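You operate a simulated robot arm through the tools that you are given. There is no shell and no other tool. Be economical: measure what you need, move in short steps, check, and stop when the job is done.

You run a simulated two-armed robot. Do the job below in one go: nothing can be reset, and whatever is moved stays where it is left.

## Task
Wipe up the spill on the grey bench top with the wipe and put it back.

The check looks at the end state, three seconds after you hand in, the way a careful person would. Anything else that was tipped, shoved, dropped, spilled or broken makes it a failure.

## Robot
Two 7-joint arms with two-finger parallel grippers on one trunk, on a base that drives. Base frame: it is fixed to the floor where the robot stands at the start and does not move with it; the origin is under the middle of the robot, x ahead of it, y to its left, z up; the surface under the hand at the start is at about z = 0.85. Lengths are in m, angles in degrees, forces in N, time in s.
The left shoulder is at the start at [0.05, 0.177, 1.104], the right one opposite. With the tool pointing down near the work surface each hand reaches from about 0.22 to 0.7 m from the robot's upright axis, wherever it stands, measured 20 degrees to its own side. Payload 3.43 kg a hand.
The TCP of each hand is the grasp point between the finger pads, 0.034 m short of the fingertips. In the tool frame z runs along the fingers and y along their closing line. The gripper opens to 0.128 m. The fingers are 0.024 m wide and 0.012 m thick; the gripper's body (0.048 by 0.13 m) begins 0.096 m behind the TCP.
Orientation is that of the tool frame in the base frame, as [roll, pitch, yaw] about the fixed x, y, z axes, in that order (R = Rz(yaw) Ry(pitch) Rx(roll)). With the fingers straight down and closing along the base's y, the tool's x points along the base's -x, its y along +y and its z along -z.

## Interface
- The arms move only by the tool jog_arm. It takes "left_rows", "right_rows" or both (then of equal length, played together; a hand with none holds still); each is one flat list of numbers, 7 for each row, row after row: the shift along the base's x, y, z in m, then the turn, a rotation vector about the base's x, y, z in degrees, then the opening, from 0 (shut) to 1 (fully open). In form: [tx, ty, tz, rx, ry, rz, claw, tx, ty, tz, rx, ry, rz, claw, ...]. A call has 1 to 8 rows; each row is the pose to reach, as a shift and turn from the pose commanded when the call began. A row lasts 0.2 s, in which the tool goes at most 0.05 m and 8.6 degrees; a call with a longer step from one row to the next is refused whole, and so is a gripper value outside its range. A pose out of reach is approached as far as the arm can. The call stops where the force on the tool passes 40 N (or 10 N more than at its start, if that is more) or the arm is blocked; 0.2 s more then pass. Each finger travels about 0.108 m/s and halts on what it meets, pressing with about 27 N; the grip force reading is that of the motor and also rises with nothing between the fingers. The clock runs only during rows and for 0.2 s after the last one: add rows that repeat a pose to give the fingers time. The reply holds the time, the measured pose of the TCP, the force on the tool along the base axes, the opening and the grip force, in the units named above and with some noise, with the torque about the TCP (base axes, N m) and any sound that the robot's microphone picked up, and new pictures: "pictures" is both (left out), scene, wrist or none (wrist: the cameras of the hands that moved).
- Cameras (640 x 400 px; columns grow to the right, rows downward): "scene" is now at [0.1466, -0.045, 1.2708]; the picture's right is [-0.49, -0.87, 0.00], its down [-0.47, 0.26, -0.84] and it looks along [0.73, -0.41, -0.54] (base axes); focal length 260 px, centre (320, 200). "left" rides on the left gripper at [0.076, 0.011, -0.16] in its tool frame; the picture's right is [-0.15, 0.99, 0.00], its down [-0.88, -0.13, -0.46] and it looks along [-0.45, -0.07, 0.89] (tool axes); focal length 234 px, centre (320, 200). "right" rides on the right gripper at [0.076, -0.011, -0.16] in its tool frame; the picture's right is [0.15, 0.99, 0.00], its down [-0.88, 0.13, -0.46] and it looks along [-0.45, 0.07, 0.89] (tool axes); focal length 234 px, centre (320, 200). There is no depth. A picture from a camera that has moved, and an enlarged one, comes with that camera's place and axes in the base frame and with its lens.
- move_column(by): slides the trunk up (or, below 0, down) by that many m; the arms and the scene camera ride with it, the base frame stays. It gives what a move gives, with no picture.
- steer(legs): drives the robot by 1 to 6 legs, each [ahead, turn to the left] in m and degrees, along the robot's own axes; the way and the turn of a leg run together, so that a leg with both is an arc; at most 1.5 m and 180 degrees a leg. The arms and the cameras ride along, it lands a little off, and it stops where it bumps. It gives what a move gives, and a new picture of the scene camera.
- turn_head(pan, tilt): turns the head with the scene camera to pan (to the left, within 80 degrees either way) and tilt (down, from -29 to 69), counted from straight ahead of the robot. It gives what a move gives, and a new picture of the scene camera.
- close_up(camera, box): a new picture of the part [left, top, right, bottom] of that camera's present view, enlarged. It takes no simulated time.
- close_job(): hands the job in; it is judged then, once.

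Go step by step. Nothing tells you exact positions but the pictures and the camera data: compare them with the known pose of the tool, close in by small moves and look again before you grip or let go. The budget is 120 turns and 260 pictures, counting those below and the enlarged ones. Unless the task says otherwise, let go and move clear before handing in, and close with one line.

The tools are called after ">>>" as a command line: name --argument value ..., lists and objects as JSON in quotes. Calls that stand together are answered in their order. jog_arm: Moves the arms, as the interface text tells. Its arguments: {"type":"object","properties":{"left_rows":{"type":"array","items":{"type":"number"}},"right_rows":{"type":"array","items":{"type":"number"}},"pictures":{"type":"string","enum":["both","scene","wrist","none"]}},"required":[]} The other tools are called the same way: move_column (by) slides the trunk up or down; steer (legs) drives the base; turn_head (pan, tilt) turns the head that bears the scene camera; close_up (camera, box) takes an enlarged picture of a part of a camera's view; close_job () hands the job in.

At the start:

```text
time_s: 0.0
left_position: [0.3692, -0.0575, 1.1145]
left_orientation: [-179.9, 0.0, -180.0]
left_wrist_force: [-0.3, 0.1, 0.3]
left_torque: [-0.01, 0.02, 0.0]
left_gripper_width: 0.128
left_grip_force: 0.0
right_position: [0.302, -0.4097, 1.0933]
right_orientation: [180.0, 0.0, -180.0]
right_wrist_force: [0.0, 0.0, -0.1]
right_torque: [0.01, -0.01, 0.01]
right_gripper_width: 0.1279
right_grip_force: 0.0
trunk travel left (down, up): [-0.275, 0.126]
robot x, y, heading: [-0.0046, 0.0007, -0.0]
head pan, tilt: [-29.4, 32.6]
```

scene: 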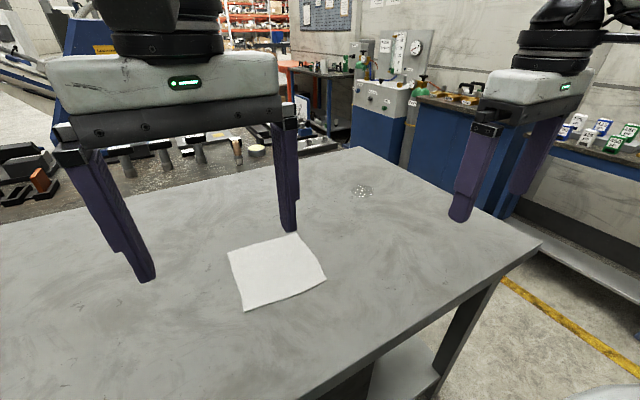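
right: 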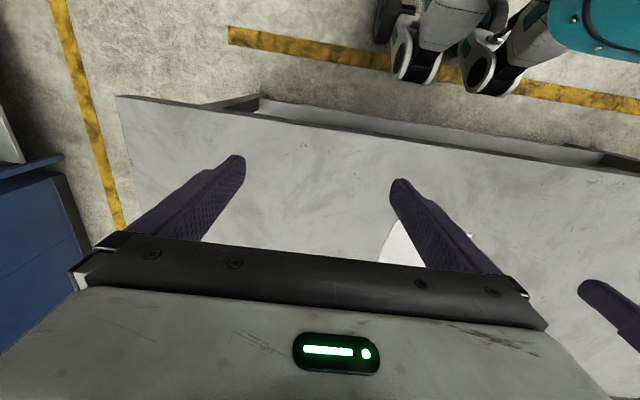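
left: 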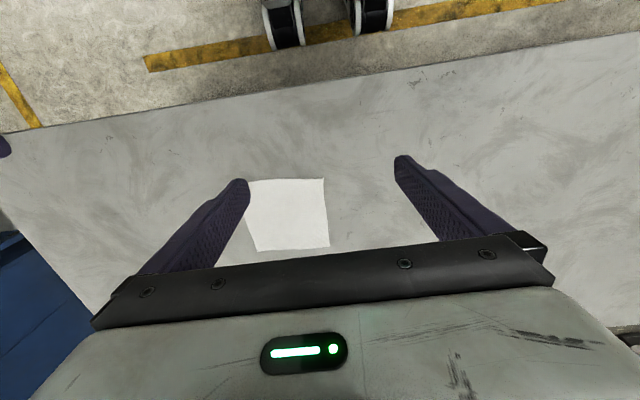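

The wipe lies around (0.54, -0.15), and I take the spill to be the small patch near (0.70, -0.51). I'll look closer at both before moving.

>>> close_up --camera "scene" --box '[310, 160, 420, 229]'

>>> close_up --camera "scene" --box '[200, 215, 360, 315]'

>>> turn_head --pan -50 --tilt 50

```text
5.80 times, centred on (365, 194) of scene
camera zoom: at [0.1466, -0.045, 1.2708], right [-0.49, -0.87, 0.0], down [-0.47, 0.26, -0.84], along [0.73, -0.41, -0.54], focal length 1506 px, centre (59, 232)
```

zoom: 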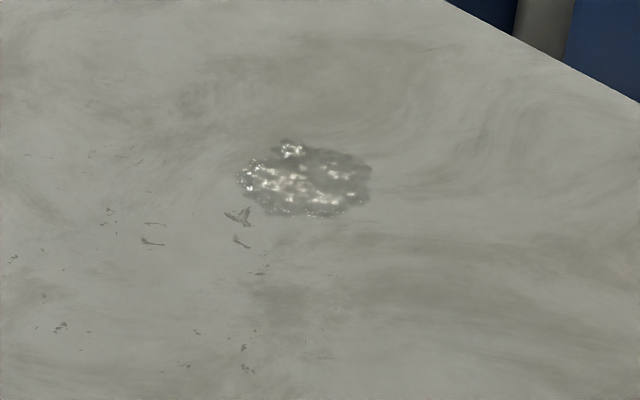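

```text
4.00 times, centred on (280, 265) of scene
camera zoom: at [0.1466, -0.045, 1.2708], right [-0.49, -0.87, 0.0], down [-0.47, 0.26, -0.84], along [0.73, -0.41, -0.54], focal length 1040 px, centre (480, -60)
```

zoom: 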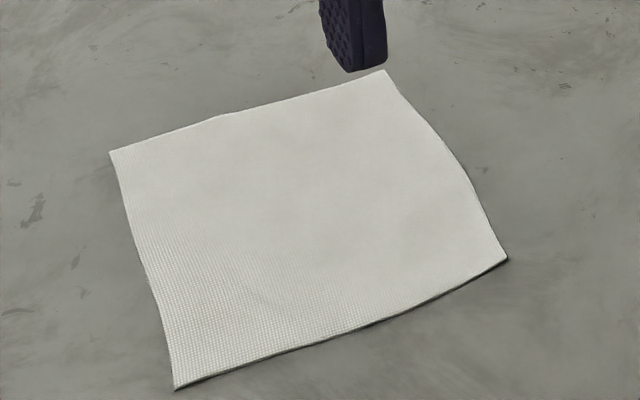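

```text
time_s: 0.8
left_position: [0.3695, -0.0561, 1.1146]
left_orientation: [180.0, 0.0, -180.0]
left_wrist_force: [-0.5, -0.9, 1.0]
left_torque: [0.01, -0.04, 0.0]
left_gripper_width: 0.128
left_grip_force: 0.0
right_position: [0.3021, -0.4093, 1.0932]
right_orientation: [-180.0, 0.1, 180.0]
right_wrist_force: [-0.3, 0.1, 0.4]
right_torque: [0.02, -0.04, -0.03]
right_gripper_width: 0.1281
right_grip_force: 0.1
trunk travel left (down, up): [-0.275, 0.126]
robot x, y, heading: [-0.0014, 0.003, 0.0]
head pan, tilt: [-50.0, 50.0]
camera scene: at [0.1184, -0.0601, 1.2453], right [-0.77, -0.64, 0.0], down [-0.49, 0.59, -0.64], along [0.41, -0.49, -0.77], focal length 260 px, centre (320, 200)
```

scene: 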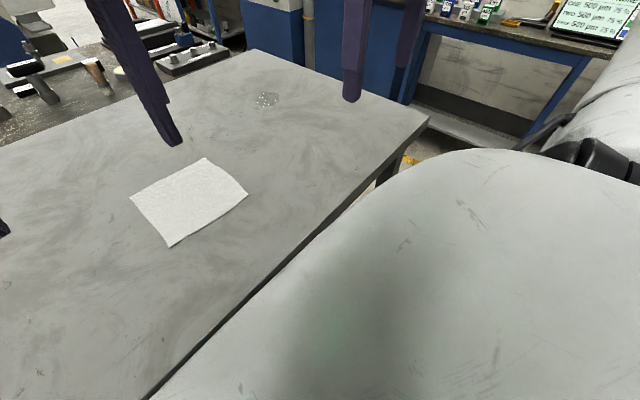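

The spill is centred near (0.694, -0.506), about 0.08 m across, a little past the right hand's reach. I'll look to the right for free floor before shifting the base sideways.

>>> turn_head --pan -80 --tilt 35

>>> turn_head --pan 0 --tilt 60

```text
time_s: 1.8
left_position: [0.3682, -0.0562, 1.1139]
left_orientation: [180.0, 0.0, -179.9]
left_wrist_force: [0.2, 1.1, 0.2]
left_torque: [-0.03, 0.01, -0.03]
left_gripper_width: 0.1279
left_grip_force: 0.2
right_position: [0.2999, -0.4087, 1.0932]
right_orientation: [-180.0, 0.0, -180.0]
right_wrist_force: [-0.2, -0.7, 0.5]
right_torque: [0.0, 0.0, 0.04]
right_gripper_width: 0.1277
right_grip_force: 0.0
trunk travel left (down, up): [-0.275, 0.126]
robot x, y, heading: [0.0011, -0.0018, -0.0]
head pan, tilt: [-80.0, 35.0]
camera scene: at [0.0842, -0.0879, 1.267], right [-0.98, -0.17, 0.0], down [-0.1, 0.57, -0.82], along [0.14, -0.81, -0.57], focal length 260 px, centre (320, 200)
```

scene: 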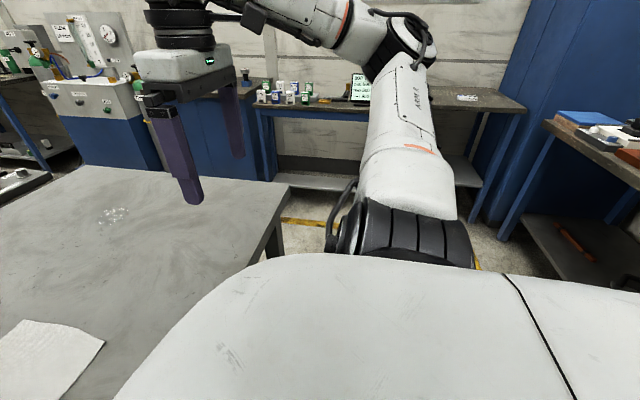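

```text
time_s: 3.3
left_position: [0.3683, -0.0573, 1.1149]
left_orientation: [179.9, 0.1, -179.9]
left_wrist_force: [-0.1, 0.3, 0.5]
left_torque: [-0.03, -0.03, 0.01]
left_gripper_width: 0.1283
left_grip_force: 0.0
right_position: [0.3018, -0.4089, 1.0939]
right_orientation: [180.0, -0.1, 179.9]
right_wrist_force: [-0.4, -0.1, -0.2]
right_torque: [0.01, -0.01, 0.01]
right_gripper_width: 0.1281
right_grip_force: 0.2
trunk travel left (down, up): [-0.275, 0.126]
robot x, y, heading: [0.0007, 0.0034, 0.1]
head pan, tilt: [0.0, 60.0]
camera scene: at [0.1355, -0.0013, 1.2327], right [0.0, -1.0, 0.0], down [-0.87, 0.0, -0.5], along [0.5, 0.0, -0.87], focal length 260 px, centre (320, 200)
```

scene: 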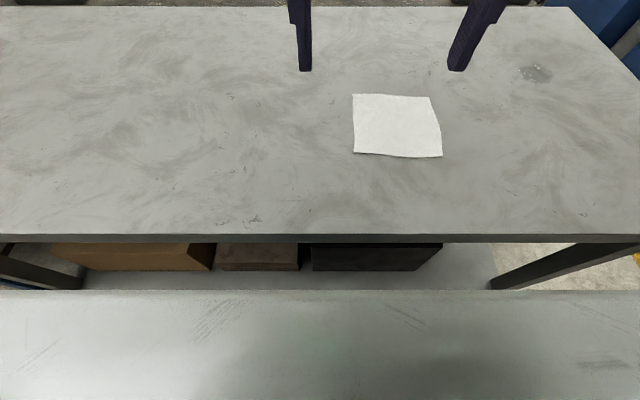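

Floor on my right is clear, with the bench front edge at x≈0.29 and the wipe centred at (0.538, -0.153). I'll back off, sidestep about 0.3 m to the right and come back facing the bench.

>>> steer --legs '[[-0.25, 0], [0, -45], [0.42, 0], [0, 45]]'

```text
time_s: 9.4
left_position: [0.2729, -0.5891, 1.1146]
left_orientation: [180.0, 0.1, 136.1]
left_wrist_force: [0.2, 0.5, 0.4]
left_torque: [-0.01, -0.03, -0.01]
left_gripper_width: 0.1276
left_grip_force: 0.0
right_position: [-0.0187, -0.7939, 1.0957]
right_orientation: [-180.0, 0.0, 136.0]
right_wrist_force: [0.2, 0.1, -0.8]
right_torque: [-0.02, 0.0, -0.01]
right_gripper_width: 0.1281
right_grip_force: 0.1
trunk travel left (down, up): [-0.275, 0.126]
robot x, y, heading: [0.0485, -0.2959, -43.9]
head pan, tilt: [0.0, 60.0]
stopped in leg 3: the robot was blocked; the commanded pose is now the measured one
camera scene: at [0.1456, -0.3876, 1.2328], right [-0.69, -0.72, 0.0], down [-0.62, 0.6, -0.5], along [0.36, -0.35, -0.87], focal length 260 px, centre (320, 200)
```

scene: 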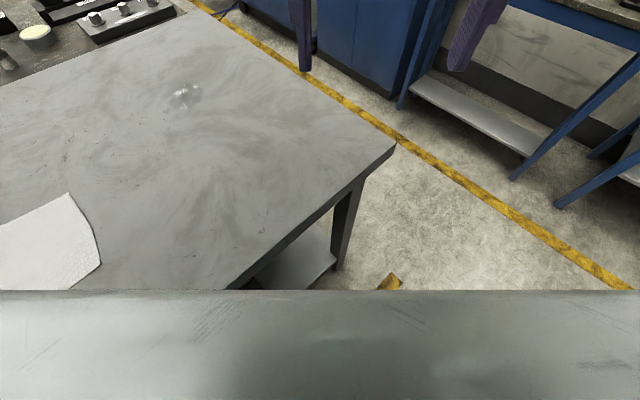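

The base touched something at the very end of the diagonal, probably the bench front, but by my estimate the bench hasn't shifted. I'll back off and finish the sidestep with more clearance.

>>> steer --legs '[[-0.22, 0], [0, -35], [0.17, 0], [0, 79]]'

```text
time_s: 17.2
left_position: [0.2889, -0.3602, 1.115]
left_orientation: [-179.9, -0.1, 179.7]
left_wrist_force: [-0.3, 0.8, 0.2]
left_torque: [0.0, -0.05, 0.02]
left_gripper_width: 0.1281
left_grip_force: 0.1
right_position: [0.2198, -0.7124, 1.095]
right_orientation: [-180.0, 0.0, 179.7]
right_wrist_force: [-0.1, 0.9, 0.1]
right_torque: [0.02, 0.01, 0.04]
right_gripper_width: 0.1278
right_grip_force: 0.1
trunk travel left (down, up): [-0.275, 0.126]
robot x, y, heading: [-0.0789, -0.3036, -0.3]
head pan, tilt: [0.0, 60.0]
camera scene: at [0.0568, -0.3036, 1.2327], right [-0.01, -1.0, 0.0], down [-0.87, 0.0, -0.5], along [0.5, 0.0, -0.87], focal length 260 px, centre (320, 200)
```

scene: 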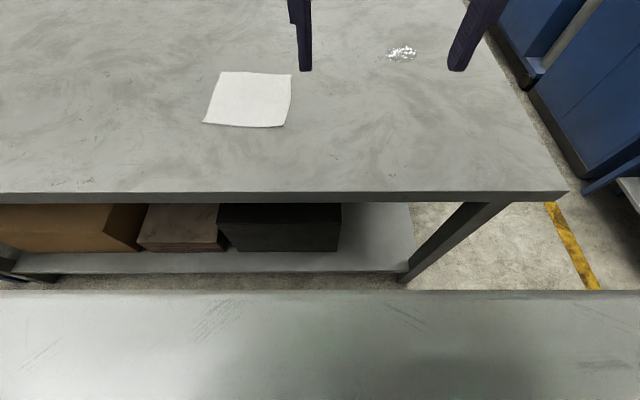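

The bench edge and wipe are unmoved (edge still x≈0.29). I'll drive forward 0.09 m to stand as close as at the start.

>>> steer --legs '[[0.09, 0.3]]'

```text
time_s: 18.3
left_position: [0.3803, -0.3602, 1.1154]
left_orientation: [-180.0, 0.0, -180.0]
left_wrist_force: [0.7, -0.3, 0.3]
left_torque: [0.02, 0.05, -0.03]
left_gripper_width: 0.128
left_grip_force: 0.1
right_position: [0.3115, -0.713, 1.0946]
right_orientation: [-180.0, 0.0, 179.9]
right_wrist_force: [0.6, 0.3, -0.9]
right_torque: [0.0, 0.05, -0.02]
right_gripper_width: 0.1281
right_grip_force: 0.1
trunk travel left (down, up): [-0.275, 0.126]
robot x, y, heading: [0.0072, -0.3027, 0.0]
head pan, tilt: [0.0, 60.0]
camera scene: at [0.1468, -0.3036, 1.2326], right [0.0, -1.0, 0.0], down [-0.87, 0.0, -0.5], along [0.5, 0.0, -0.87], focal length 260 px, centre (320, 200)
```

scene: 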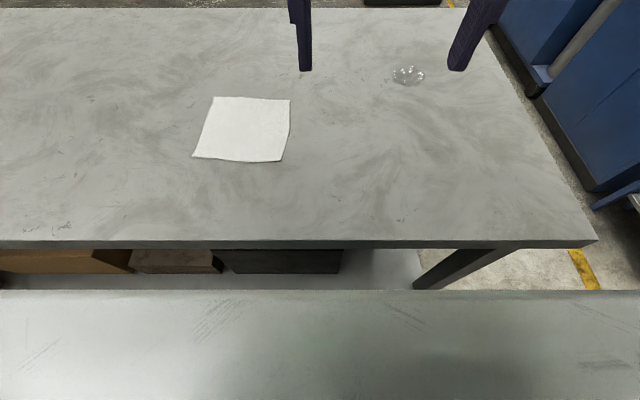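

The robot now stands at (0.007, -0.303), so both wipe and spill should be in the right hand's reach. I'll move the left hand out to the left and bring the right hand inwards.

>>> jog_arm --left_rows '[-0.006, 0.048, 0, 0, 0, 0, 1, -0.012, 0.096, 0, 0, 0, 0, 1, -0.018, 0.144, 0, 0, 0, 0, 1, -0.024, 0.192, 0, 0, 0, 0, 1, -0.03, 0.24, 0, 0, 0, 0, 1, -0.036, 0.288, 0, 0, 0, 0, 1, -0.042, 0.336, 0, 0, 0, 0, 1, -0.048, 0.384, 0, 0, 0, 0, 1]' --right_rows '[0.02, 0.04, 0, 0, 0, 0, 1, 0.04, 0.08, 0, 0, 0, 0, 1, 0.06, 0.12, 0, 0, 0, 0, 1, 0.08, 0.16, 0, 0, 0, 0, 1, 0.1, 0.2, 0, 0, 0, 0, 1, 0.12, 0.24, 0, 0, 0, 0, 1, 0.14, 0.28, 0, 0, 0, 0, 1, 0.16, 0.32, 0, 0, 0, 0, 1]' --pictures "none"

>>> jog_arm --right_rows '[0.01, 0.045, 0, 0, 0, 0, 1, 0.02, 0.09, 0, 0, 0, 0, 1, 0.03, 0.135, 0, 0, 0, 0, 1, 0.04, 0.18, -0.01, 0, 0, 0, 1, 0.052, 0.22, -0.03, 0, 0, 0, 1, 0.064, 0.24, -0.07, 0, 0, 0, 0.7, 0.067, 0.24, -0.1, 0, 0, 0, 0.7, 0.067, 0.24, -0.13, 0, 0, 0, 0.7]'

```text
time_s: 20.1
left_position: [0.3295, 0.0275, 1.1133]
left_orientation: [-179.9, 0.0, 179.9]
left_wrist_force: [0.0, 0.1, -1.0]
left_torque: [0.04, 0.0, -0.04]
left_gripper_width: 0.1281
left_grip_force: 0.1
right_position: [0.4389, -0.4501, 1.0945]
right_orientation: [-179.9, 0.1, 179.8]
right_wrist_force: [-0.4, 0.3, -0.3]
right_torque: [0.02, 0.02, 0.0]
right_gripper_width: 0.1279
right_grip_force: 0.0
right hand out of reach, approached as far as the arm can: row 7, 8
trunk travel left (down, up): [-0.275, 0.126]
robot x, y, heading: [0.0078, -0.305, -0.1]
head pan, tilt: [0.0, 60.0]
```

```text
time_s: 21.9
left_position: [0.3307, 0.0263, 1.1139]
left_orientation: [-180.0, 0.0, -180.0]
left_wrist_force: [0.9, 0.9, 0.2]
left_torque: [0.03, 0.04, 0.01]
left_gripper_width: 0.1279
left_grip_force: 0.1
right_position: [0.4215, -0.4174, 0.9649]
right_orientation: [179.6, 0.2, 179.9]
right_wrist_force: [0.2, 0.4, -0.2]
right_torque: [-0.03, 0.05, 0.0]
right_gripper_width: 0.0897
right_grip_force: 0.0
right hand out of reach, approached as far as the arm can: row 1, 2, 3, 4, 5, 6, 7, 8
trunk travel left (down, up): [-0.275, 0.126]
robot x, y, heading: [0.0084, -0.3037, -0.3]
head pan, tilt: [0.0, 60.0]
camera scene: at [0.1468, -0.3039, 1.2326], right [0.0, -1.0, 0.0], down [-0.87, 0.0, -0.5], along [0.5, 0.0, -0.87], focal length 260 px, centre (320, 200)
camera right: at [0.3451, -0.4297, 1.1232], right [-0.15, 0.99, 0.01], down [0.88, 0.13, 0.46], along [0.45, 0.07, -0.89], focal length 234 px, centre (320, 200)
```

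scene: 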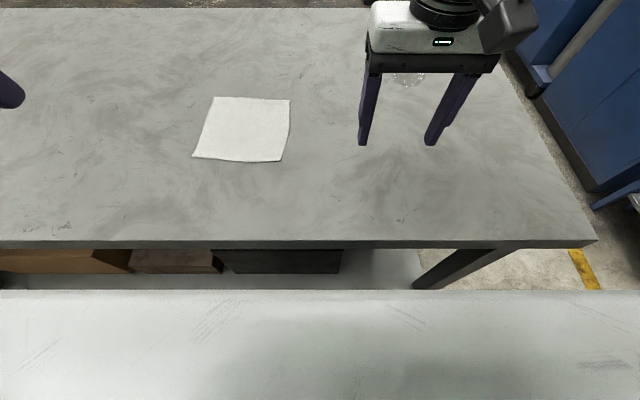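
right: 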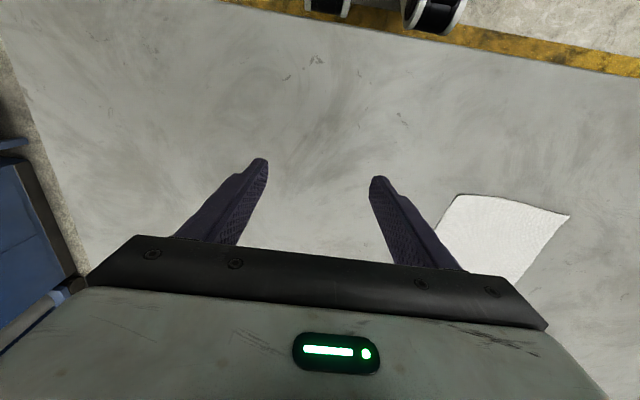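

The right arm stalls before crossing inwards with this hand yaw. I'll raise it a bit and see whether letting the hand yaw left lets it get over the wipe.

>>> jog_arm --right_rows '[0, 0, 0.02, 0, 0, 8, 0.7, 0, 0, 0.04, 0, 0, 16, 0.7, 0, 0.02, 0.06, 0, 0, 24, 0.7, 0, 0.05, 0.06, 0, 0, 32, 0.7, 0.01, 0.09, 0.06, 0, 0, 40, 0.7, 0.02, 0.13, 0.06, 0, 0, 45, 0.7, 0.04, 0.17, 0.06, 0, 0, 45, 0.7, 0.06, 0.21, 0.06, 0, 0, 45, 0.7]'

```text
time_s: 23.7
left_position: [0.3292, 0.0264, 1.1141]
left_orientation: [-180.0, 0.0, 180.0]
left_wrist_force: [-0.2, -0.2, -0.3]
left_torque: [0.01, -0.01, 0.01]
left_gripper_width: 0.1278
left_grip_force: 0.1
right_position: [0.402, -0.4165, 1.0266]
right_orientation: [-180.0, 0.1, -138.7]
right_wrist_force: [0.6, 0.1, 0.4]
right_torque: [0.01, -0.01, 0.0]
right_gripper_width: 0.0896
right_grip_force: 0.1
right hand out of reach, approached as far as the arm can: row 3, 4, 5, 6, 7, 8
trunk travel left (down, up): [-0.275, 0.126]
robot x, y, heading: [0.014, -0.3014, -0.1]
head pan, tilt: [0.0, 60.0]
camera scene: at [0.1458, -0.3035, 1.2327], right [0.0, -1.0, 0.0], down [-0.87, 0.0, -0.5], along [0.5, 0.0, -0.87], focal length 260 px, centre (320, 200)
camera right: at [0.3518, -0.4755, 1.1847], right [-0.76, 0.65, 0.0], down [0.58, 0.68, 0.46], along [0.29, 0.35, -0.89], focal length 234 px, centre (320, 200)
```

scene: 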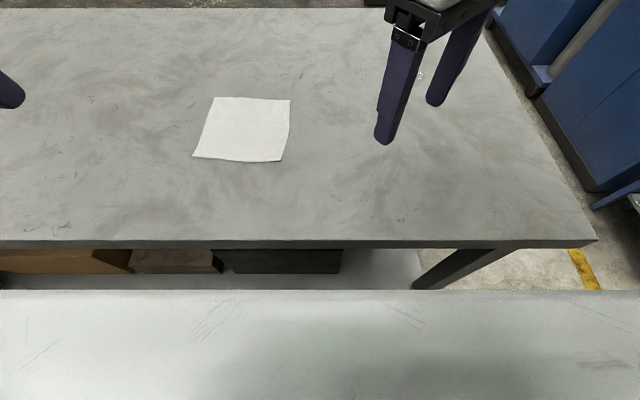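
right: 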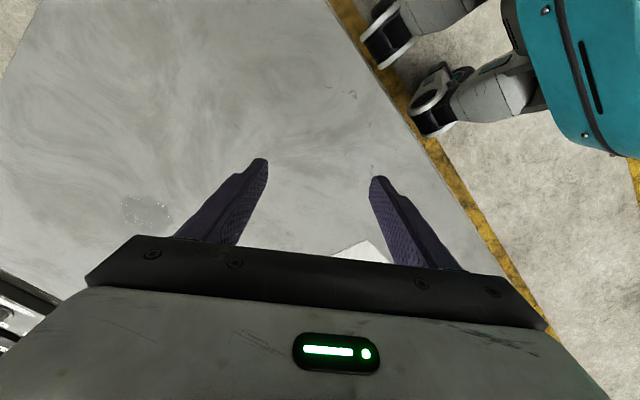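

The limit is in the shoulder swing rather than the wrist, so turning the robot about 35° left brings the right shoulder forward and puts both wipe and spill in range. I'll back off 5 cm first to keep the base clear of the bench.

>>> steer --legs '[[-0.05, 0], [0, 35]]'

>>> turn_head --pan -40 --tilt 50

```text
time_s: 26.3
left_position: [0.0347, 0.1512, 1.1139]
left_orientation: [179.9, 0.0, -145.2]
left_wrist_force: [-0.5, 0.4, 0.1]
left_torque: [-0.01, -0.04, 0.01]
left_gripper_width: 0.1281
left_grip_force: 0.0
right_position: [0.3475, -0.1736, 1.0278]
right_orientation: [-180.0, 0.0, -103.9]
right_wrist_force: [-0.2, 0.5, -0.5]
right_torque: [-0.03, -0.02, 0.02]
right_gripper_width: 0.0898
right_grip_force: 0.1
trunk travel left (down, up): [-0.275, 0.126]
robot x, y, heading: [-0.0405, -0.3005, 34.8]
head pan, tilt: [0.0, 60.0]
camera scene: at [0.0717, -0.2252, 1.2327], right [0.57, -0.82, 0.0], down [-0.71, -0.49, -0.5], along [0.41, 0.28, -0.87], focal length 260 px, centre (320, 200)
```

scene: 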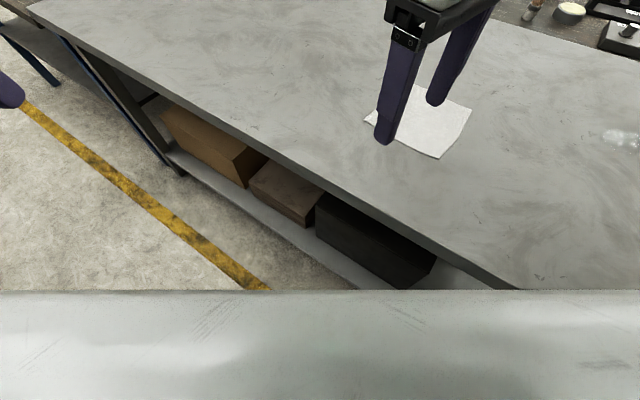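

```text
time_s: 27.4
left_position: [0.0352, 0.15, 1.1144]
left_orientation: [-180.0, 0.1, -145.2]
left_wrist_force: [0.3, 0.1, 0.5]
left_torque: [0.0, 0.01, -0.01]
left_gripper_width: 0.1281
left_grip_force: 0.0
right_position: [0.3474, -0.172, 1.0267]
right_orientation: [-180.0, 0.0, -103.9]
right_wrist_force: [0.1, 0.8, 0.5]
right_torque: [0.01, -0.01, -0.01]
right_gripper_width: 0.0897
right_grip_force: 0.0
trunk travel left (down, up): [-0.275, 0.126]
robot x, y, heading: [-0.0386, -0.3057, 34.6]
head pan, tilt: [-40.0, 50.0]
camera scene: at [0.0939, -0.2704, 1.2453], right [-0.09, -1.0, 0.0], down [-0.76, 0.07, -0.64], along [0.64, -0.06, -0.77], focal length 260 px, centre (320, 200)
```

scene: 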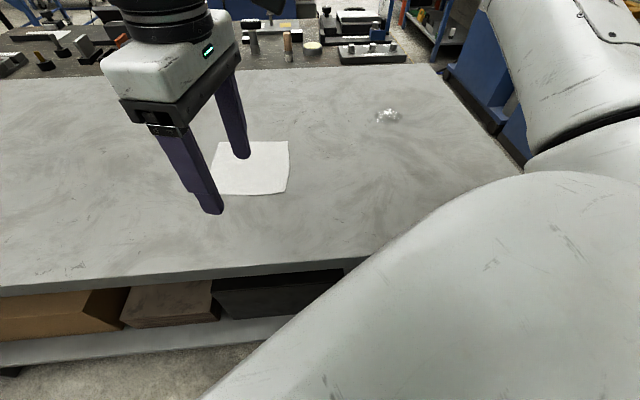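

The view now shows the wipe under the right hand and the spill at about (0.70, -0.51). I'll bring the right hand over the middle of the wipe, opened about 6 cm, and go down to just above it.

>>> jog_arm --right_rows '[0.04, 0.005, 0, 0, 0, 0, 0.5, 0.08, 0.01, 0, 0, 0, 0, 0.5, 0.12, 0.014, 0, 0, 0, 0, 0.5, 0.16, 0.018, 0, 0, 0, 0, 0.5, 0.19, 0.019, -0.02, 0, 0, 0, 0.5, 0.19, 0.019, -0.06, 0, 0, 0, 0.5, 0.19, 0.019, -0.1, 0, 0, 0, 0.5, 0.19, 0.019, -0.115, 0, 0, 0, 0.5]'

```text
time_s: 29.2
left_position: [0.0345, 0.1503, 1.1143]
left_orientation: [180.0, 0.0, -145.2]
left_wrist_force: [0.2, -0.1, 0.2]
left_torque: [0.0, 0.0, -0.02]
left_gripper_width: 0.128
left_grip_force: 0.0
right_position: [0.4873, -0.1653, 0.924]
right_orientation: [-179.8, 0.1, -104.1]
right_wrist_force: [-0.2, 0.4, -0.3]
right_torque: [0.01, 0.06, -0.02]
right_gripper_width: 0.0641
right_grip_force: 0.1
right hand out of reach, approached as far as the arm can: row 3, 4, 5, 6, 7, 8
trunk travel left (down, up): [-0.275, 0.126]
robot x, y, heading: [-0.0383, -0.3007, 34.9]
head pan, tilt: [-40.0, 50.0]
camera scene: at [0.0938, -0.2705, 1.2453], right [-0.09, -1.0, 0.0], down [-0.76, 0.07, -0.64], along [0.64, -0.06, -0.77], focal length 260 px, centre (320, 200)
camera right: at [0.4788, -0.2417, 1.0813], right [-0.99, 0.1, 0.0], down [0.09, 0.89, 0.46], along [0.05, 0.45, -0.89], focal length 234 px, centre (320, 200)
```

scene: 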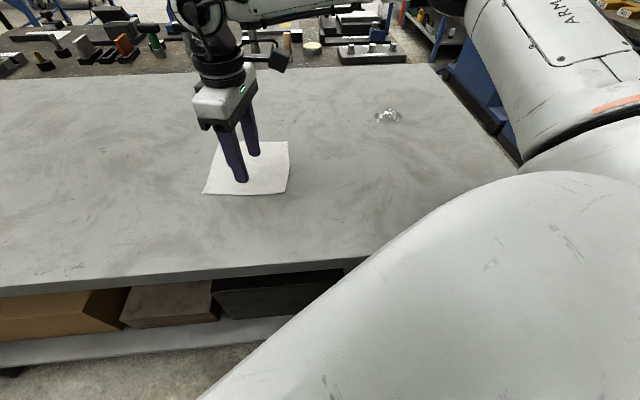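
right: 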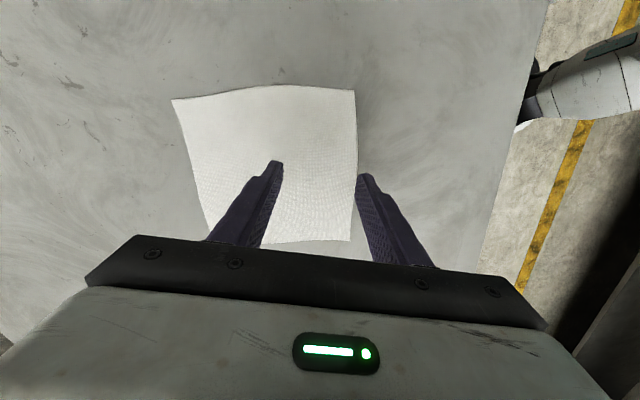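

The right arm stops 5 cm short of the wipe centre at its inner limit. I'll raise the hand and turn the base another 10° left.

>>> jog_arm --right_rows '[0, 0, 0.04, 0, 0, 0, 0.5, 0, 0, 0.08, 0, 0, 0, 0.5]' --pictures "none"

>>> steer --legs '[[0, 10]]'

```text
time_s: 29.8
left_position: [0.0352, 0.1508, 1.1141]
left_orientation: [-180.0, 0.0, -145.2]
left_wrist_force: [-0.7, 0.5, -0.2]
left_torque: [-0.03, -0.01, 0.01]
left_gripper_width: 0.1281
left_grip_force: 0.0
right_position: [0.4843, -0.1667, 1.0036]
right_orientation: [-179.9, 0.0, -104.0]
right_wrist_force: [-0.3, -0.1, 0.9]
right_torque: [-0.03, -0.05, 0.02]
right_gripper_width: 0.0644
right_grip_force: 0.0
trunk travel left (down, up): [-0.275, 0.126]
robot x, y, heading: [-0.0397, -0.3018, 34.5]
head pan, tilt: [-40.0, 50.0]
```

```text
time_s: 30.9
left_position: [-0.0451, 0.1577, 1.1149]
left_orientation: [-180.0, 0.0, -135.2]
left_wrist_force: [0.0, -0.3, -0.3]
left_torque: [0.0, -0.01, -0.02]
left_gripper_width: 0.1281
left_grip_force: 0.0
right_position: [0.4521, -0.0768, 1.0035]
right_orientation: [-179.9, 0.1, -94.0]
right_wrist_force: [0.2, 0.3, -0.7]
right_torque: [-0.06, 0.01, 0.02]
right_gripper_width: 0.0641
right_grip_force: 0.0
trunk travel left (down, up): [-0.275, 0.126]
robot x, y, heading: [-0.0393, -0.2995, 45.0]
head pan, tilt: [-40.0, 50.0]
camera scene: at [0.0857, -0.2473, 1.2453], right [0.08, -1.0, 0.0], down [-0.76, -0.06, -0.64], along [0.64, 0.05, -0.77], focal length 260 px, centre (320, 200)
```

scene: 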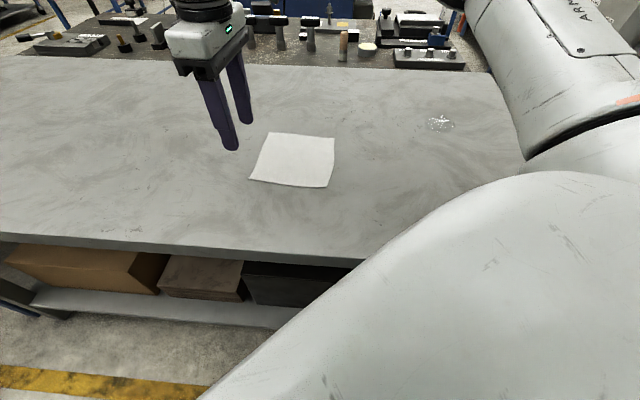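

The robot heading is 45° now. I'll move the right hand over the wipe's centre and lower it to just above.

>>> jog_arm --right_rows '[0.03, -0.027, 0, 0, 0, 0, 0.5, 0.06, -0.054, 0, 0, 0, 0, 0.5, 0.086, -0.076, -0.02, 0, 0, 0, 0.5, 0.086, -0.076, -0.06, 0, 0, 0, 0.5, 0.086, -0.076, -0.1, 0, 0, 0, 0.5]'

```text
time_s: 32.0
left_position: [-0.0454, 0.158, 1.1156]
left_orientation: [180.0, 0.0, -135.2]
left_wrist_force: [0.3, 0.2, -0.4]
left_torque: [0.02, 0.0, -0.01]
left_gripper_width: 0.1282
left_grip_force: 0.2
right_position: [0.476, -0.1538, 0.905]
right_orientation: [-179.1, 0.2, -94.7]
right_wrist_force: [0.7, 0.9, 0.4]
right_torque: [0.0, -0.03, -0.01]
right_gripper_width: 0.0642
right_grip_force: 0.0
right hand out of reach, approached as far as the arm can: row 1, 2, 3, 4, 5
trunk travel left (down, up): [-0.275, 0.126]
robot x, y, heading: [-0.0375, -0.3057, 44.6]
head pan, tilt: [-40.0, 50.0]
camera scene: at [0.0862, -0.2474, 1.2453], right [0.08, -1.0, 0.0], down [-0.76, -0.06, -0.64], along [0.64, 0.05, -0.77], focal length 260 px, centre (320, 200)
camera right: at [0.4777, -0.2308, 1.0614], right [-1.0, -0.06, -0.01], down [-0.06, 0.89, 0.46], along [-0.02, 0.46, -0.89], focal length 234 px, centre (320, 200)
```

scene: 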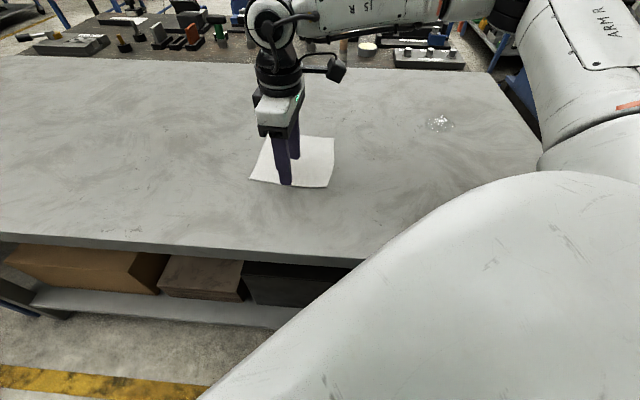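
right: 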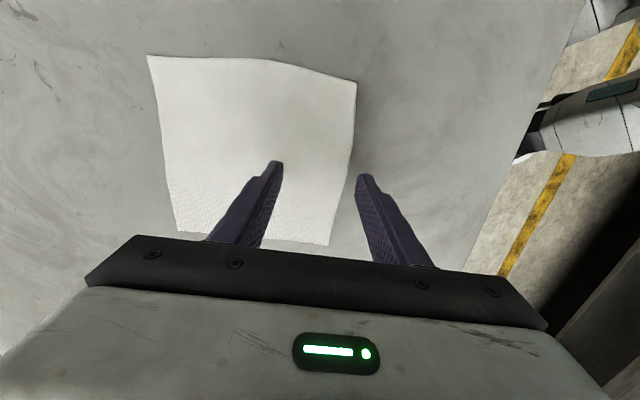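

Still short in x, this time possibly because of the 40° yaw I put into the hand. I'll raise it slightly, turn that yaw back and retry.

>>> jog_arm --right_rows '[0, 0, 0.03, 0, 0, -8, 0.5, 0, 0, 0.03, 0, 0, -16, 0.5, 0, 0, 0.03, 0, 0, -24, 0.5, 0, 0, 0.03, 0, 0, -32, 0.5, 0, 0, 0.03, 0, 0, -40, 0.5, 0.02, 0, 0.03, 0, 0, -45, 0.5, 0.04, 0, 0.03, 0, 0, -45, 0.5, 0.06, 0, 0.03, 0, 0, -45, 0.5]'

```text
time_s: 33.9
left_position: [-0.0446, 0.1563, 1.1156]
left_orientation: [180.0, 0.0, -135.2]
left_wrist_force: [-0.6, -0.4, -0.1]
left_torque: [0.0, -0.02, 0.01]
left_gripper_width: 0.1282
left_grip_force: 0.1
right_position: [0.536, -0.1561, 0.9367]
right_orientation: [-179.8, 0.1, -139.1]
right_wrist_force: [0.7, -0.1, -0.6]
right_torque: [0.0, -0.02, 0.0]
right_gripper_width: 0.0638
right_grip_force: 0.1
trunk travel left (down, up): [-0.275, 0.126]
robot x, y, heading: [-0.0372, -0.3045, 44.7]
head pan, tilt: [-40.0, 50.0]
camera scene: at [0.0863, -0.2476, 1.2452], right [0.08, -1.0, 0.0], down [-0.76, -0.06, -0.64], along [0.64, 0.05, -0.77], focal length 260 px, centre (320, 200)
camera right: at [0.4859, -0.2139, 1.0939], right [-0.76, 0.65, 0.0], down [0.58, 0.68, 0.46], along [0.3, 0.35, -0.89], focal length 234 px, centre (320, 200)
```

scene: 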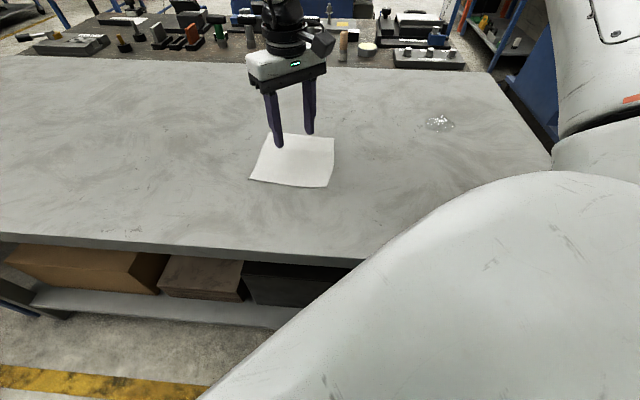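
right: 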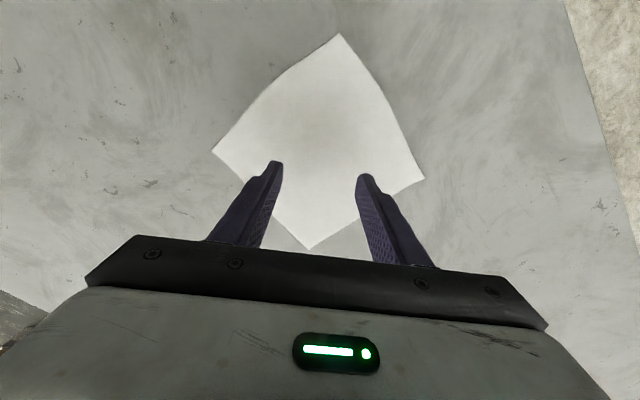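

The right hand is now centred over the wipe at (0.536, -0.156). I'll lower it in small steps until the fingertips touch.

>>> jog_arm --right_rows '[0, 0, -0.03, 0, 0, 0, 0.5, 0, 0, -0.042, 0, 0, 0, 0.5, 0, 0, -0.048, 0, 0, 0, 0.5, 0, 0, -0.051, 0, 0, 0, 0.5]' --pictures "wrist"

```text
time_s: 34.9
left_position: [-0.0448, 0.156, 1.1145]
left_orientation: [180.0, 0.0, -135.2]
left_wrist_force: [0.3, -0.3, 0.4]
left_torque: [0.0, -0.01, -0.01]
left_gripper_width: 0.1278
left_grip_force: 0.0
right_position: [0.5351, -0.1533, 0.8856]
right_orientation: [-180.0, 0.1, -139.0]
right_wrist_force: [-0.3, 0.5, 1.7]
right_torque: [-0.03, 0.03, 0.02]
right_gripper_width: 0.0637
right_grip_force: 0.2
trunk travel left (down, up): [-0.275, 0.126]
robot x, y, heading: [-0.0406, -0.298, 44.7]
head pan, tilt: [-40.0, 50.0]
camera right: at [0.485, -0.2129, 1.0428], right [-0.76, 0.65, 0.0], down [0.58, 0.68, 0.46], along [0.3, 0.35, -0.89], focal length 234 px, centre (320, 200)
```

right: 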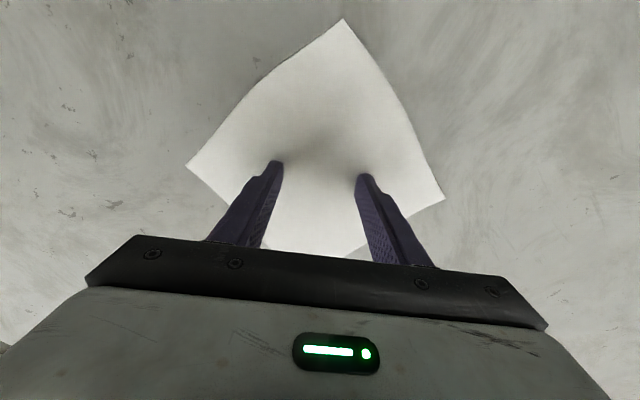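

Fingertips touch the wipe lightly at z≈0.885. I'll press 2 mm more, close, and check the pinch.

>>> jog_arm --right_rows '[0, 0, -0.003, 0, 0, 0, 0.5, 0, 0, -0.003, 0, 0, 0, 0.25, 0, 0, -0.003, 0, 0, 0, 0, 0, 0, -0.003, 0, 0, 0, 0, 0, 0, -0.003, 0, 0, 0, 0]'

```text
time_s: 36.0
left_position: [-0.0468, 0.1554, 1.1151]
left_orientation: [-179.8, 0.1, -135.2]
left_wrist_force: [0.0, 0.0, -1.4]
left_torque: [0.04, 0.03, -0.01]
left_gripper_width: 0.1282
left_grip_force: 0.0
right_position: [0.5359, -0.1524, 0.8856]
right_orientation: [-179.9, 0.5, -138.9]
right_wrist_force: [2.4, 3.3, 26.4]
right_torque: [-0.04, 0.02, 0.03]
right_gripper_width: 0.0027
right_grip_force: 26.7
trunk travel left (down, up): [-0.275, 0.126]
robot x, y, heading: [-0.0355, -0.3021, 44.4]
head pan, tilt: [-40.0, 50.0]
camera scene: at [0.084, -0.248, 1.2457], right [0.08, -1.0, 0.0], down [-0.76, -0.06, -0.64], along [0.64, 0.05, -0.76], focal length 260 px, centre (320, 200)
camera right: at [0.484, -0.212, 1.042], right [-0.76, 0.65, 0.0], down [0.58, 0.67, 0.46], along [0.3, 0.35, -0.89], focal length 234 px, centre (320, 200)
```

scene: 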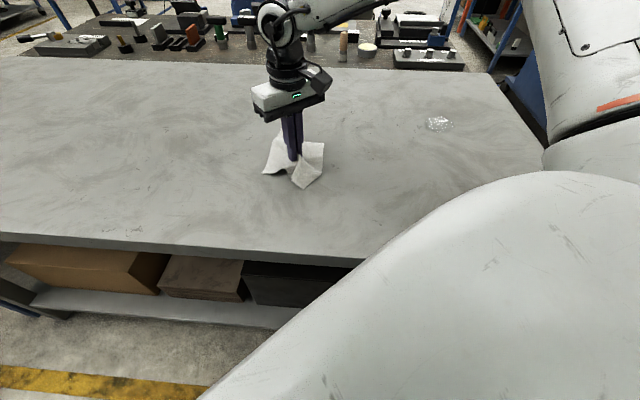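
right: 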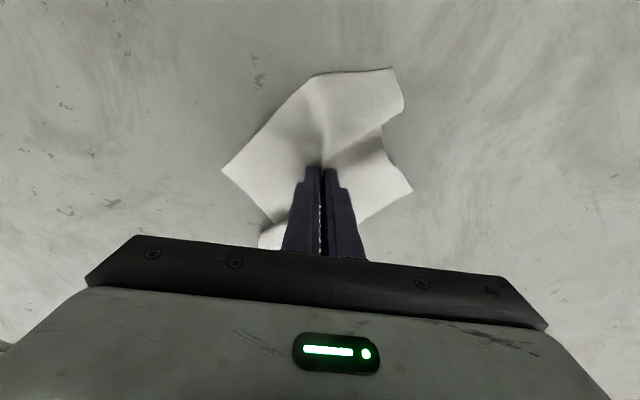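

The wipe is pinched in the middle. I'll lift it and carry it towards the spill, letting the hand yaw right a bit along the way.

>>> jog_arm --right_rows '[0, 0, 0.04, 0, 0, 0, 0, 0, 0, 0.08, 0, 0, 0, 0, 0.02, -0.042, 0.085, 0, 0, -5, 0, 0.04, -0.084, 0.085, 0, 0, -10, 0, 0.06, -0.126, 0.085, 0, 0, -15, 0, 0.08, -0.168, 0.085, 0, 0, -20, 0, 0.1, -0.21, 0.085, 0, 0, -25, 0, 0.12, -0.252, 0.085, 0, 0, -30, 0]'

```text
time_s: 37.9
left_position: [-0.0428, 0.1572, 1.1143]
left_orientation: [-180.0, -0.1, -135.2]
left_wrist_force: [-0.2, 0.2, 0.4]
left_torque: [0.01, -0.03, 0.01]
left_gripper_width: 0.1283
left_grip_force: 0.1
right_position: [0.6552, -0.4075, 0.9664]
right_orientation: [-179.9, 0.1, -169.0]
right_wrist_force: [0.5, -0.5, -0.7]
right_torque: [0.0, 0.02, 0.05]
right_gripper_width: 0.0028
right_grip_force: 26.9
trunk travel left (down, up): [-0.275, 0.126]
robot x, y, heading: [-0.0405, -0.3041, 44.7]
head pan, tilt: [-40.0, 50.0]
camera scene: at [0.0863, -0.248, 1.2453], right [0.08, -1.0, 0.0], down [-0.76, -0.06, -0.64], along [0.64, 0.05, -0.77], focal length 260 px, centre (320, 200)
camera right: at [0.5824, -0.4324, 1.1241], right [-0.33, 0.94, 0.0], down [0.84, 0.3, 0.46], along [0.43, 0.15, -0.89], focal length 234 px, centre (320, 200)
```

scene: 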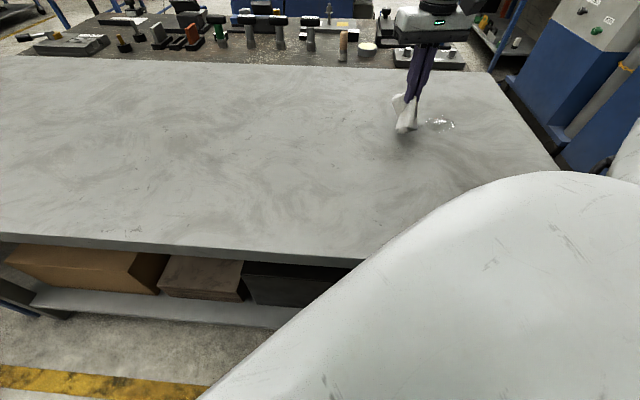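
right: 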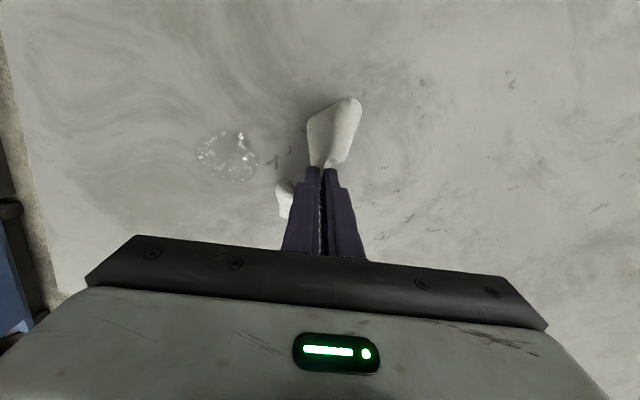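

The spill is confirmed at about (0.694, -0.511). I'll move over its centre and lower the wipe onto it.

>>> jog_arm --right_rows '[0.015, -0.04, 0, 0, 0, 0, 0, 0.03, -0.08, 0, 0, 0, 0, 0, 0.039, -0.103, -0.02, 0, 0, 0, 0, 0.039, -0.103, -0.05, 0, 0, 0, 0, 0.039, -0.103, -0.07, 0, 0, 0, 0, 0.039, -0.103, -0.078, 0, 0, 0, 0]'

```text
time_s: 39.2
left_position: [-0.0439, 0.1559, 1.1138]
left_orientation: [180.0, 0.0, -135.2]
left_wrist_force: [0.6, -0.3, 0.0]
left_torque: [-0.02, -0.03, -0.02]
left_gripper_width: 0.1281
left_grip_force: 0.1
right_position: [0.6933, -0.5093, 0.8899]
right_orientation: [-179.9, 0.1, -169.1]
right_wrist_force: [-0.4, -0.2, 1.0]
right_torque: [0.03, -0.04, 0.07]
right_gripper_width: 0.0028
right_grip_force: 27.5
trunk travel left (down, up): [-0.275, 0.126]
robot x, y, heading: [-0.037, -0.3039, 44.7]
head pan, tilt: [-40.0, 50.0]
camera scene: at [0.0859, -0.2476, 1.2453], right [0.08, -1.0, 0.0], down [-0.76, -0.06, -0.64], along [0.64, 0.05, -0.77], focal length 260 px, centre (320, 200)
camera right: at [0.6213, -0.535, 1.0459], right [-0.33, 0.94, 0.0], down [0.84, 0.3, 0.46], along [0.43, 0.15, -0.89], focal length 234 px, centre (320, 200)
```

scene: 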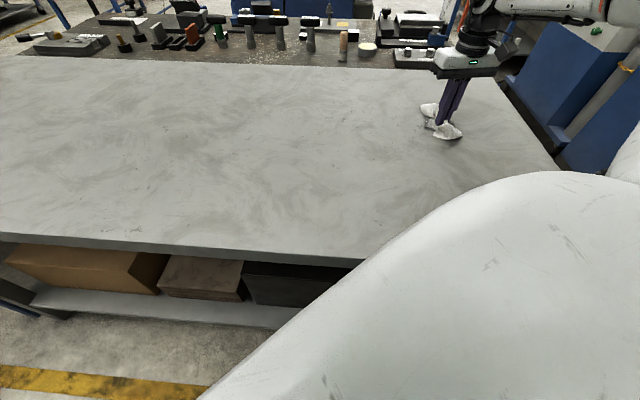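
right: 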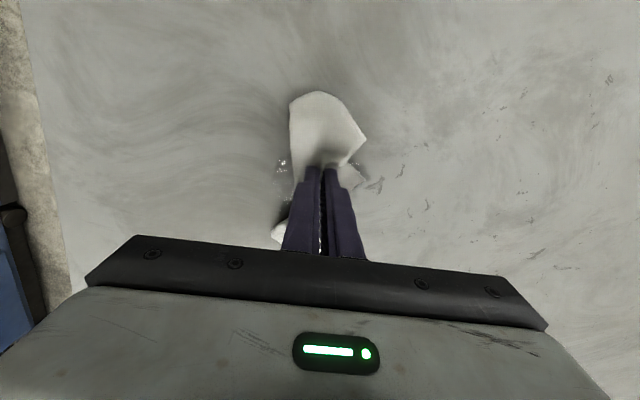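

The wipe lies across the spill with a little liquid showing at the left. I'll press lightly and scrub from side to side.

>>> jog_arm --right_rows '[0, 0, -0.004, 0, 0, 0, 0, 0, -0.03, -0.004, 0, 0, 0, 0, 0, -0.05, -0.004, 0, 0, 0, 0, 0, -0.02, -0.004, 0, 0, 0, 0, 0, 0.02, -0.004, 0, 0, 0, 0, 0, 0.05, -0.004, 0, 0, 0, 0, 0.025, 0.03, -0.004, 0, 0, 0, 0, 0.025, -0.01, -0.004, 0, 0, 0, 0]' --pictures "none"

>>> jog_arm --right_rows '[0, -0.04, 0, 0, 0, 0, 0, -0.02, -0.05, 0, 0, 0, 0, 0, -0.05, -0.04, 0, 0, 0, 0, 0, -0.055, 0, 0, 0, 0, 0, 0, -0.055, 0.045, 0, 0, 0, 0, 0, -0.025, 0.06, 0, 0, 0, 0, 0, -0.025, 0.06, 0.04, 0, 0, 0, 0, -0.025, 0.09, 0.08, 0, 0, 0, 0]'

```text
time_s: 41.0
left_position: [-0.0453, 0.1564, 1.1146]
left_orientation: [-179.9, 0.1, -135.1]
left_wrist_force: [0.1, 0.8, -0.2]
left_torque: [-0.02, 0.0, -0.02]
left_gripper_width: 0.1282
left_grip_force: 0.0
right_position: [0.7158, -0.5199, 0.8868]
right_orientation: [180.0, 0.3, -169.0]
right_wrist_force: [-0.5, 4.7, 12.3]
right_torque: [0.07, 0.02, 0.0]
right_gripper_width: 0.0028
right_grip_force: 26.8
trunk travel left (down, up): [-0.275, 0.126]
robot x, y, heading: [-0.0453, -0.3045, 44.7]
head pan, tilt: [-40.0, 50.0]
```

```text
time_s: 41.6
left_position: [-0.0445, 0.156, 1.114]
left_orientation: [180.0, 0.0, -135.2]
left_wrist_force: [0.1, -0.6, -0.3]
left_torque: [0.01, 0.04, 0.03]
left_gripper_width: 0.128
left_grip_force: 0.1
right_position: [0.7064, -0.5426, 0.8864]
right_orientation: [-179.2, 0.2, -168.3]
right_wrist_force: [-5.0, -0.5, 19.1]
right_torque: [-0.1, 0.28, 0.01]
right_gripper_width: 0.0025
right_grip_force: 26.8
right hand out of reach, approached as far as the arm can: row 1, 2
trunk travel left (down, up): [-0.275, 0.126]
robot x, y, heading: [-0.0371, -0.3033, 44.5]
head pan, tilt: [-40.0, 50.0]
stopped in row 2 (right hand): the force on the tool passed its limit at 111 N (the readings are from after the stop); the commanded pose is now the measured one
camera scene: at [0.0849, -0.2477, 1.2456], right [0.08, -1.0, 0.0], down [-0.76, -0.06, -0.64], along [0.64, 0.05, -0.77], focal length 260 px, centre (320, 200)
camera right: at [0.6337, -0.5679, 1.0442], right [-0.34, 0.94, -0.01], down [0.83, 0.31, 0.46], along [0.43, 0.15, -0.89], focal length 234 px, centre (320, 200)
```

scene: 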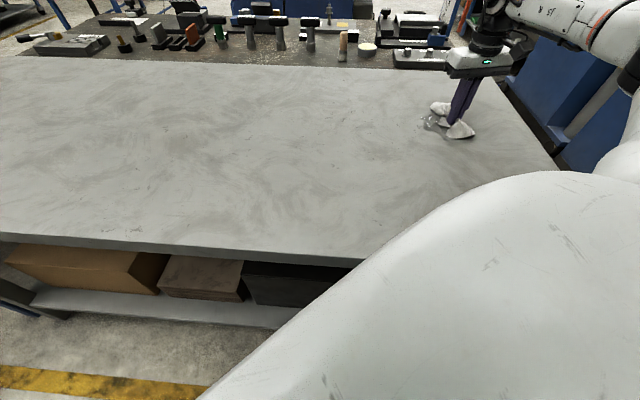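
right: 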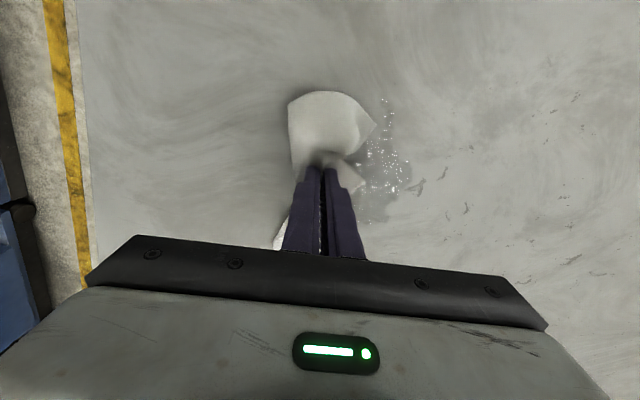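

The reach limit made the hand press hard, so I'll stay inside it from here. I'll lift the wipe and see what is left of the spill.

>>> jog_arm --right_rows '[-0.02, 0.01, 0.03, 0, 0, 0, 0, -0.05, 0.03, 0.06, 0, 0, 0, 0, -0.08, 0.05, 0.08, 0, 0, 0, 0, -0.1, 0.08, 0.08, 0, 0, 0, 0]'

>>> close_up --camera "scene" --box '[380, 85, 508, 165]'

```text
time_s: 42.6
left_position: [-0.0443, 0.157, 1.1157]
left_orientation: [180.0, 0.1, -135.2]
left_wrist_force: [0.6, 0.1, -0.6]
left_torque: [0.04, 0.02, -0.01]
left_gripper_width: 0.128
left_grip_force: 0.1
right_position: [0.6062, -0.4633, 0.9628]
right_orientation: [-179.0, -0.1, -168.4]
right_wrist_force: [0.2, 0.5, 0.1]
right_torque: [-0.02, 0.0, 0.02]
right_gripper_width: 0.0026
right_grip_force: 27.9
trunk travel left (down, up): [-0.275, 0.126]
robot x, y, heading: [-0.0391, -0.3001, 45.0]
head pan, tilt: [-40.0, 50.0]
camera scene: at [0.0863, -0.2474, 1.2453], right [0.08, -1.0, 0.0], down [-0.76, -0.06, -0.64], along [0.64, 0.05, -0.77], focal length 260 px, centre (320, 200)
camera right: at [0.5336, -0.4879, 1.1205], right [-0.34, 0.94, -0.02], down [0.84, 0.31, 0.45], along [0.43, 0.14, -0.89], focal length 234 px, centre (320, 200)
```

scene: 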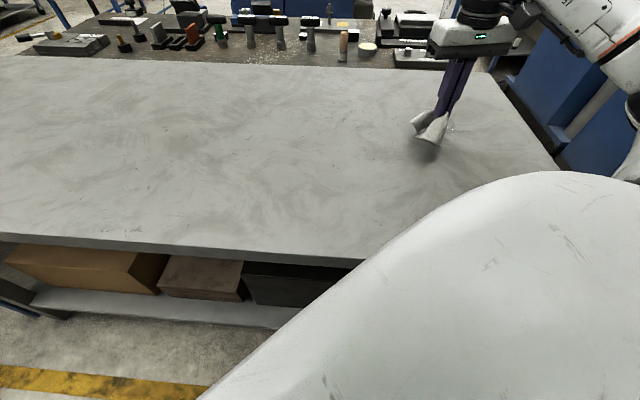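
right: 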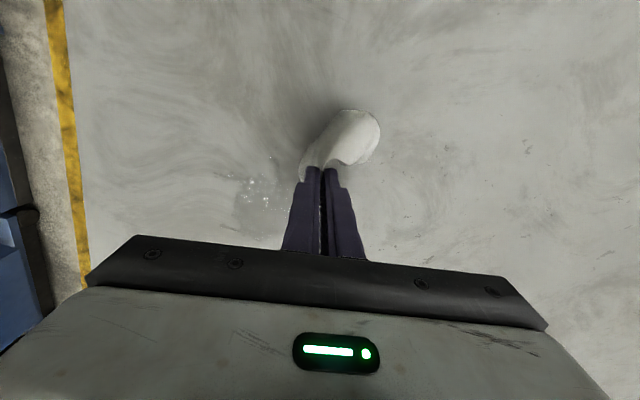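

```text
5.00 times, centred on (444, 125) of scene
camera zoom: at [0.0863, -0.2474, 1.2453], right [0.08, -1.0, 0.0], down [-0.76, -0.06, -0.64], along [0.64, 0.05, -0.77], focal length 1299 px, centre (-300, 575)
```

zoom: 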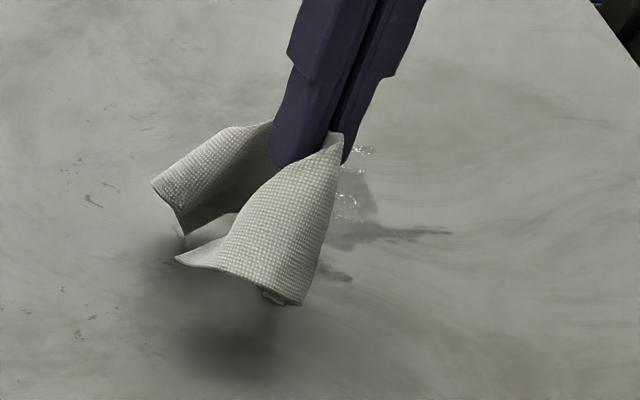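

The patch is fainter, with remnants and smears left. I'll zoom in with the wrist camera to place them.

>>> close_up --camera "right" --box '[180, 110, 340, 210]'

```text
4.00 times, centred on (260, 160) of right
camera zoom: at [0.5336, -0.4879, 1.1205], right [-0.34, 0.94, -0.02], down [0.84, 0.31, 0.45], along [0.43, 0.14, -0.89], focal length 937 px, centre (560, 360)
```

zoom: 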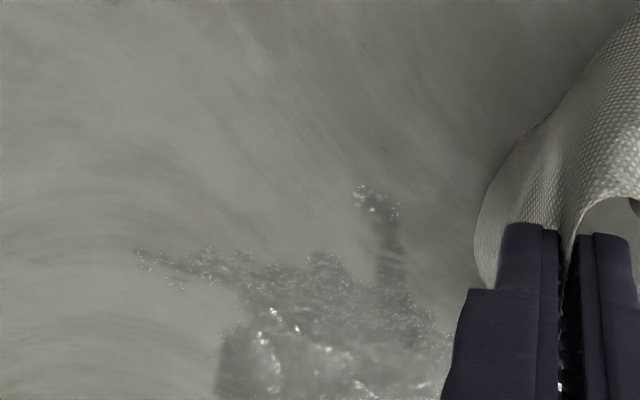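

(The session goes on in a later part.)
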